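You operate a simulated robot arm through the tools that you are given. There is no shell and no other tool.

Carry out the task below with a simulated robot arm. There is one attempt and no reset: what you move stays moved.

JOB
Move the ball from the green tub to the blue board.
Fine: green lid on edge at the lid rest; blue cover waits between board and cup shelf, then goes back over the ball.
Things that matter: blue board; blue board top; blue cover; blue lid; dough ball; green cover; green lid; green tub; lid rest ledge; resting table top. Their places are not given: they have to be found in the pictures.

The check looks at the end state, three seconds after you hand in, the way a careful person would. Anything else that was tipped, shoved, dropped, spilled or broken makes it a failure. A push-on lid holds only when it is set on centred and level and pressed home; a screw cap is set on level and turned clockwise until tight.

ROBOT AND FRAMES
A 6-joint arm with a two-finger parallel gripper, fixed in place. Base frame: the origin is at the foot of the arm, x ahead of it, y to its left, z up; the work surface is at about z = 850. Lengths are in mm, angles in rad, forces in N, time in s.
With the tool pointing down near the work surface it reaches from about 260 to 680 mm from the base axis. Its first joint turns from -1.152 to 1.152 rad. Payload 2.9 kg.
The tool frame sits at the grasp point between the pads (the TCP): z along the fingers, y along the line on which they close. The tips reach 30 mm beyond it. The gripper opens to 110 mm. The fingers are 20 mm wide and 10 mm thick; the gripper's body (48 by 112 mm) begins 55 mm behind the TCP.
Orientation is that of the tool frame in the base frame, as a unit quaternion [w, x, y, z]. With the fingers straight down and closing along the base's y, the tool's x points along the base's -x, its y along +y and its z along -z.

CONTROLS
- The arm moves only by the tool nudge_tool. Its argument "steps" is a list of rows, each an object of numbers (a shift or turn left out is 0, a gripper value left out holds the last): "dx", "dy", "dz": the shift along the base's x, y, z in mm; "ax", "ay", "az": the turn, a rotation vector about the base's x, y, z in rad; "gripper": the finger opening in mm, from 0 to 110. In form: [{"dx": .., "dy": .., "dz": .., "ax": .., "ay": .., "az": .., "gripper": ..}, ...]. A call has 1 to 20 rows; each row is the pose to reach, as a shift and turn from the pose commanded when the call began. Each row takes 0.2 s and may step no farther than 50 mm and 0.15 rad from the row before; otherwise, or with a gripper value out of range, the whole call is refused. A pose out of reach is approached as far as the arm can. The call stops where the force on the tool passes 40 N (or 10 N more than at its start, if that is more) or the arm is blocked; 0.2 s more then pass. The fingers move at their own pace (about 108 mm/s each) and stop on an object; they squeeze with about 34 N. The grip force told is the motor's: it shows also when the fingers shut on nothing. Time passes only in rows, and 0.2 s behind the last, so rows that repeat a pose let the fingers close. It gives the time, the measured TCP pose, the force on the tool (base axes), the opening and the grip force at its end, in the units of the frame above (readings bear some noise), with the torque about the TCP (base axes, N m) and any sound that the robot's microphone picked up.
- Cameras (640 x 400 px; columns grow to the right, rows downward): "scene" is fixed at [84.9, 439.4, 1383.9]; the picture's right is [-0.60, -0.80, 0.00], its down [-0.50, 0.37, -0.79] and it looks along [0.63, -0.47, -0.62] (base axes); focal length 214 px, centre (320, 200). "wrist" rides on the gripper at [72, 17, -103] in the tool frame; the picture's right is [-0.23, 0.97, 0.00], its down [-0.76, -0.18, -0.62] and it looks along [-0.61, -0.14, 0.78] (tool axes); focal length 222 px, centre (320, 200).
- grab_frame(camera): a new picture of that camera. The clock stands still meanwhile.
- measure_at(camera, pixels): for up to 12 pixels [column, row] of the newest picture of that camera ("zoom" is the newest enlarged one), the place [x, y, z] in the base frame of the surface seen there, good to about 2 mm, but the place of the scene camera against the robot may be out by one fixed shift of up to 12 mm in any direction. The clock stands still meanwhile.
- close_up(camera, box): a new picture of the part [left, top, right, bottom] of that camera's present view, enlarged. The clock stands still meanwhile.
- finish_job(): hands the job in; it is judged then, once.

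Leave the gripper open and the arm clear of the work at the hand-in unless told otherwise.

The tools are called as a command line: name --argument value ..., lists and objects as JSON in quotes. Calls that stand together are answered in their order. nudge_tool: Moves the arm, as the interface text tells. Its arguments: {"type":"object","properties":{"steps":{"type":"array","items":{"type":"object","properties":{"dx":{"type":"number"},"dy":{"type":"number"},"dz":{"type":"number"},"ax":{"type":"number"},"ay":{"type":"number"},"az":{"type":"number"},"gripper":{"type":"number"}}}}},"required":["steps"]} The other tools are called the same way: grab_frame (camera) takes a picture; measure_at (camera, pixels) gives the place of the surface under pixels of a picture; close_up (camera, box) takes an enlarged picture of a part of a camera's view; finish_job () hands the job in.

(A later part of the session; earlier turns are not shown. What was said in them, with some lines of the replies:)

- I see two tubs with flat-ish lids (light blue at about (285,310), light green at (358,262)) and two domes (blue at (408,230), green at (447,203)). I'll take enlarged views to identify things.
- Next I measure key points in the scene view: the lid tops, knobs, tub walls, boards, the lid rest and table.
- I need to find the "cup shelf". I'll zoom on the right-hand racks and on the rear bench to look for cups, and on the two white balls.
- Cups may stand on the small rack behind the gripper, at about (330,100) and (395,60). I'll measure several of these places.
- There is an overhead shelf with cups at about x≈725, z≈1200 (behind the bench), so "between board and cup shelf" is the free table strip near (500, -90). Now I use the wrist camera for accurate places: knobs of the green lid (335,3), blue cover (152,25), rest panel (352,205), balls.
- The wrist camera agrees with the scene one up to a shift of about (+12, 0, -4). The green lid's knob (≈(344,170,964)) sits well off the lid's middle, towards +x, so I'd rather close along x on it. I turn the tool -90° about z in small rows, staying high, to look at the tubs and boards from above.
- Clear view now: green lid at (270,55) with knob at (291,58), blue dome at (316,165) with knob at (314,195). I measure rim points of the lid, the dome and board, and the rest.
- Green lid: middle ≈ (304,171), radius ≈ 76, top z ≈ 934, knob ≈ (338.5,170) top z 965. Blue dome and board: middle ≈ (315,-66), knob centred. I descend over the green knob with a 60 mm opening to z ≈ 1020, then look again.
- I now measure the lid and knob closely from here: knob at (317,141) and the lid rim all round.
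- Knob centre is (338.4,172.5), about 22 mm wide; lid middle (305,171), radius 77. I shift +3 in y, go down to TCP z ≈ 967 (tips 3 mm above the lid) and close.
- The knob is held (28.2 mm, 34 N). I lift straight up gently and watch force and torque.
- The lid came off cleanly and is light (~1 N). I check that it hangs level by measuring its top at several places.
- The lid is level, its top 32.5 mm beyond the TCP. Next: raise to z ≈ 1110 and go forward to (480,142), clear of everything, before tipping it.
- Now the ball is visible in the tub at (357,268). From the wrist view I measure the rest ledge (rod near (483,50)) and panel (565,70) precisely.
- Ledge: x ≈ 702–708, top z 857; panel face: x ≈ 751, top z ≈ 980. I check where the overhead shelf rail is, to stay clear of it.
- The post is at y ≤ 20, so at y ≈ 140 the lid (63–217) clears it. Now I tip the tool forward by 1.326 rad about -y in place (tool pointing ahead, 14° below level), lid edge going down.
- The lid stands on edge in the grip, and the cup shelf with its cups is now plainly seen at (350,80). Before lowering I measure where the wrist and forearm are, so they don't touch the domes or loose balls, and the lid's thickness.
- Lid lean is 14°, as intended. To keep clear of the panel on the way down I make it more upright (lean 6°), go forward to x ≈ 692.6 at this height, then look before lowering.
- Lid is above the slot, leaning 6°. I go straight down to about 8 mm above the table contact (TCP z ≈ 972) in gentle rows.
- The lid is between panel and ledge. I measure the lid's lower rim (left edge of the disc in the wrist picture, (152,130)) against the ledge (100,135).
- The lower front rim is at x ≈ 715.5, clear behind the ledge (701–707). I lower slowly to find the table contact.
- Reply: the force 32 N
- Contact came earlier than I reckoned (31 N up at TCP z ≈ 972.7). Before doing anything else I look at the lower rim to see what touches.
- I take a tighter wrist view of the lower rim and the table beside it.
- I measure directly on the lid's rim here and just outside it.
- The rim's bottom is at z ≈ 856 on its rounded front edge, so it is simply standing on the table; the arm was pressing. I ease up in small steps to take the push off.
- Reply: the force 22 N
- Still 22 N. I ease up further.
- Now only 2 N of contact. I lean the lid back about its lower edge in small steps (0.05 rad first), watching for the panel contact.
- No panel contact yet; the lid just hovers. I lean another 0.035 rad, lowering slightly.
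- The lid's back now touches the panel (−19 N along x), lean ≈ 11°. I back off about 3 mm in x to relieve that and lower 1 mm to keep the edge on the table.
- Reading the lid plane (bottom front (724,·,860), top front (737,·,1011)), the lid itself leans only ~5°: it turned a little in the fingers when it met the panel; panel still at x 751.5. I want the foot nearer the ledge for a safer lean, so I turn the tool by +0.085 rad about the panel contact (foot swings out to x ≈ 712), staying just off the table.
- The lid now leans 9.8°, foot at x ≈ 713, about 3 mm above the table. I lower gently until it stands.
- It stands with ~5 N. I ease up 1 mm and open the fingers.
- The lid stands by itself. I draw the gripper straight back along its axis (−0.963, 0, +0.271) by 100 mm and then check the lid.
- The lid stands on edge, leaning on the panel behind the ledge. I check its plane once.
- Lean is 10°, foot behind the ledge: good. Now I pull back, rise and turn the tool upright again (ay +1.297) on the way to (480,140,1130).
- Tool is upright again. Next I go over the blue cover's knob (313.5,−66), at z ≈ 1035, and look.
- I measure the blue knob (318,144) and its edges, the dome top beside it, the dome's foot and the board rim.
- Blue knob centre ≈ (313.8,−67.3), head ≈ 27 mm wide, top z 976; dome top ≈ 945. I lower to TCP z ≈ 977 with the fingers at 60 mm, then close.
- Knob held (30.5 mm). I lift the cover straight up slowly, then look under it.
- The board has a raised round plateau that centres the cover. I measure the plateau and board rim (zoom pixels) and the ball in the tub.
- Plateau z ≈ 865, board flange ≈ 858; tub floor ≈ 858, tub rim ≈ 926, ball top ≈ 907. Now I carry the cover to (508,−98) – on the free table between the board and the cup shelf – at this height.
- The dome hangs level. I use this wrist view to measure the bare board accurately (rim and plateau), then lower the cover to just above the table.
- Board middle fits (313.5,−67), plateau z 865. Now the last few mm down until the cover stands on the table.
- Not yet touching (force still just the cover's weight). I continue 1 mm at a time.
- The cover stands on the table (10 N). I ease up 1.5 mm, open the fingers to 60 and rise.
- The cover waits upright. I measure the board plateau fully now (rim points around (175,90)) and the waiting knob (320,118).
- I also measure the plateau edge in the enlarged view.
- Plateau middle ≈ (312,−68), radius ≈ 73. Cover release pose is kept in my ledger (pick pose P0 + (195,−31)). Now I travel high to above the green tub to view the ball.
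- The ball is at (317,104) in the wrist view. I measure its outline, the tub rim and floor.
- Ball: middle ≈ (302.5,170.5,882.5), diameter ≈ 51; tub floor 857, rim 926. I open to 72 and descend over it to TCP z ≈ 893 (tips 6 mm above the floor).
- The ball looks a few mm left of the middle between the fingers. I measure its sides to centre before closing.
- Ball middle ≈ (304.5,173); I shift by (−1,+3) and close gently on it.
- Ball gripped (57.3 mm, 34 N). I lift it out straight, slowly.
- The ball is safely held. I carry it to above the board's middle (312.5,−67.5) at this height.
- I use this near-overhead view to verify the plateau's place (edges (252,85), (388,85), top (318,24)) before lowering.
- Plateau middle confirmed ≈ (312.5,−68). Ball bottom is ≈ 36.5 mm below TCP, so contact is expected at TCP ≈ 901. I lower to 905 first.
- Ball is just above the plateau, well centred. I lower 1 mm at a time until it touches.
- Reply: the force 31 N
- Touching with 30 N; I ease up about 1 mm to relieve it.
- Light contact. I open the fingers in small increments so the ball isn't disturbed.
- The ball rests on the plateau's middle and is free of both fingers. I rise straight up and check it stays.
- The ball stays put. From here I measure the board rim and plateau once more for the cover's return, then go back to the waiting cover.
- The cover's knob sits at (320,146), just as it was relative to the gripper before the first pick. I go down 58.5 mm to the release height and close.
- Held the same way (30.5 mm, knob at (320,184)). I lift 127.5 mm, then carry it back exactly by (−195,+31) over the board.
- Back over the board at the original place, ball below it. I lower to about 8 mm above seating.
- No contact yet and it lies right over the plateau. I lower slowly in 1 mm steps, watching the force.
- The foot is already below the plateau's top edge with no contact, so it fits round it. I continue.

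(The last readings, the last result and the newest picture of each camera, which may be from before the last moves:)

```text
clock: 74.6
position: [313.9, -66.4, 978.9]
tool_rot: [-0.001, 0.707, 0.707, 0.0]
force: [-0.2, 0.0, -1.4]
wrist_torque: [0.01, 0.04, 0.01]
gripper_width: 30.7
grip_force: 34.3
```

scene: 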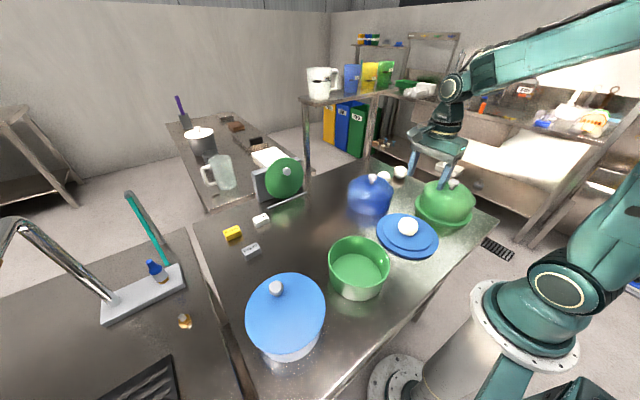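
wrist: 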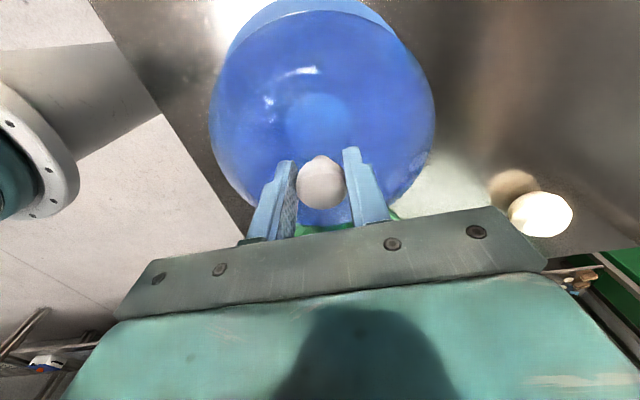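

nudge_tool --steps '[{"dz": -0.7}, {"dz": -1.4}, {"dz": -1.4}]'

```text
clock: 75.4
position: [314.4, -65.9, 978.4]
tool_rot: [0.001, 0.707, 0.707, 0.0]
force: [-1.2, 2.7, 15.7]
wrist_torque: [0.02, 0.05, 0.01]
gripper_width: 30.4
grip_force: 34.5
```

Seated at z = 978.4, the same height as originally. I ease up 0.8 mm, open, and rise.

nudge_tool --steps '[{"dz": 0.8}, {"dz": 0.8, "gripper": 34}, {"dz": 0.8, "gripper": 42}, {"dz": 0.8, "gripper": 52}, {"dz": 0.8, "gripper": 62}, {"dz": 0.8, "gripper": 62}, {"dz": 12}, {"dz": 35}, {"dz": 70}, {"dz": 110}, {"dz": 150}, {"dz": 150}]'

grab_frame --camera "wrist"

grab_frame --camera "scene"

close_up --camera "scene" --box '[360, 160, 480, 270]'

```text
clock: 78.0
position: [313.6, -66.8, 1127.3]
tool_rot: [-0.001, 0.707, 0.707, 0.0]
force: [1.0, -0.2, -0.8]
wrist_torque: [0.0, 0.0, -0.02]
gripper_width: 62.0
grip_force: 0.0
```

```text
taken
```

wrist: 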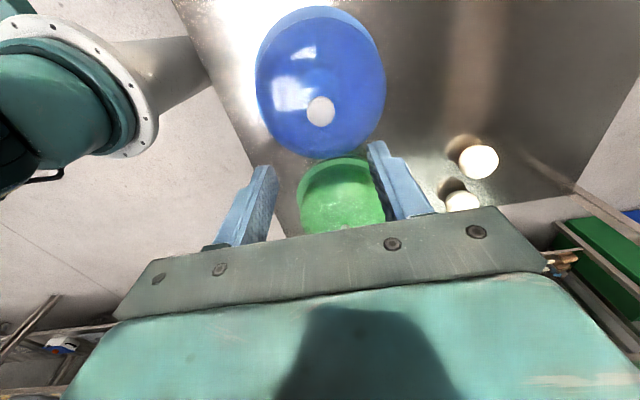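

```text
taken
```

scene: 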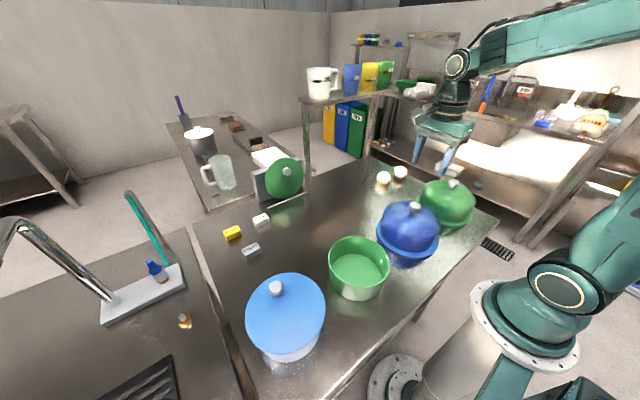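

```text
3.64 times, centred on (420, 215) of scene
```

zoom: 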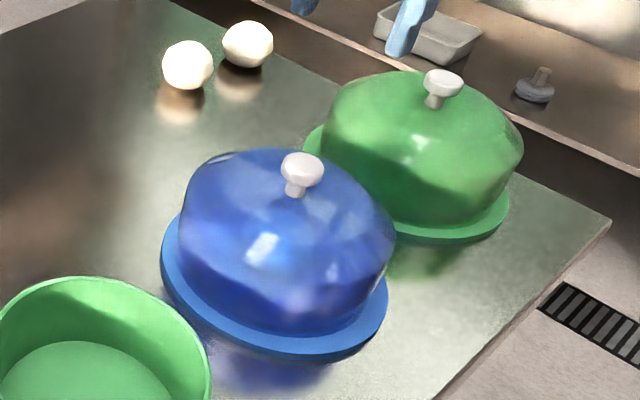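

The cover is back over the ball. I compare the key places with the start values: blue knob, green knob, loose balls, tub, blue lid knob, standing lid.

measure_at --camera "scene" --pixels '[[415, 208], [408, 225], [379, 232], [438, 240], [453, 184], [383, 177], [400, 172], [277, 288], [356, 297], [287, 171], [280, 160], [285, 192]]'

close_up --camera "scene" --box '[220, 130, 340, 230]'

```text
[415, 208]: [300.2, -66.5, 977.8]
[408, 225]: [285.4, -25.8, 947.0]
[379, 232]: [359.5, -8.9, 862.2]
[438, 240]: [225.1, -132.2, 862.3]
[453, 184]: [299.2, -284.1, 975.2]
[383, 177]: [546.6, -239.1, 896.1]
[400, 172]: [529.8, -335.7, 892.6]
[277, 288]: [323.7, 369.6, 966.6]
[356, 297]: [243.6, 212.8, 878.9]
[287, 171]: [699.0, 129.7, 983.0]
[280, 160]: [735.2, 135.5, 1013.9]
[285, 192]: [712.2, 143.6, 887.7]
```

```text
4.00 times, centred on (280, 180) of scene
```

zoom: 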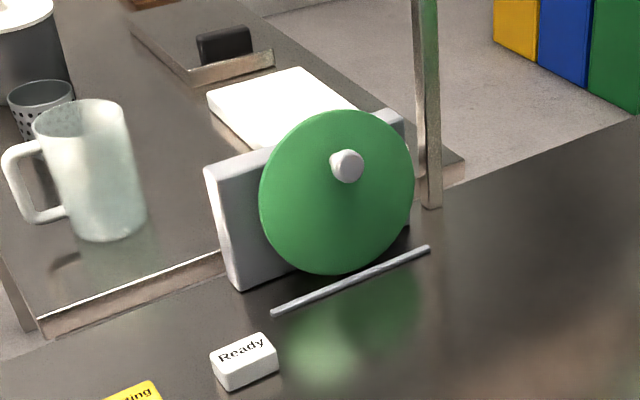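

Everything matches the start values except what was meant to move; the green lid stands on edge at the rest. I rise further, open the gripper fully and then check once more.

nudge_tool --steps '[{"dz": 35, "gripper": 110}, {"dz": 70, "dx": 20}, {"dz": 100, "dx": 50}, {"dz": 105, "dx": 80}, {"dz": 105, "dx": 80}, {"dz": 105, "dx": 80}]'

grab_frame --camera "scene"

```text
clock: 79.4
position: [395.7, -68.0, 1232.0]
tool_rot: [0.0, 0.707, 0.707, -0.001]
force: [-0.3, -0.6, -1.5]
wrist_torque: [-0.02, 0.01, -0.02]
gripper_width: 109.9
grip_force: 0.0
```

```text
taken
```

scene: 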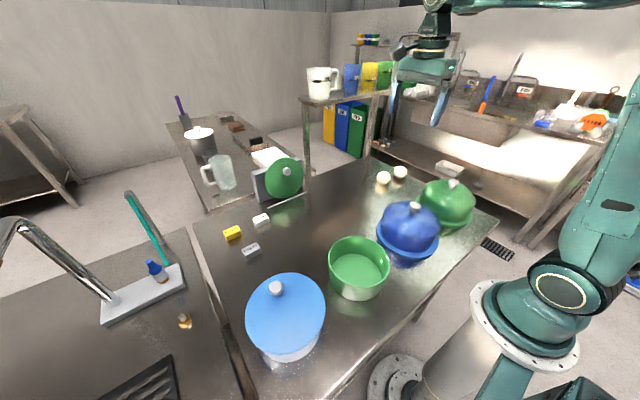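

The picture shows the tub empty, the ball under the blue cover on the blue board, and the green lid on edge at its rest. The other items are where they were, and the arm is clear with the gripper open. I hand in.

finish_job

```text
The job is handed in.
```

I moved the ball from the green tub to the middle of the blue board and put the blue cover back over it. The job is handed in; I haven't seen the result of the check.

- **Green lid:** it stands on edge at the lid rest, its foot behind the ledge, leaning about 10° on the panel. It turned a little in the fingers when it first met the panel, so I set its angle again before letting go.
- **Blue cover:** it waited on the free table between the board and the cup shelf. It is now seated on the board at the same height and place as at the start, within about 2 mm.
- **Contact forces:** the highest readings were about 31 N when the lid first touched the table and 30 N when the ball touched the board. I eased off both times before releasing.
- **Everything else:** the green cover, blue lid, tub, board and loose balls measured within about 3 mm of where they started. The panel had not shifted after the lid touched it.

The arm finished well above the table with the gripper fully open.
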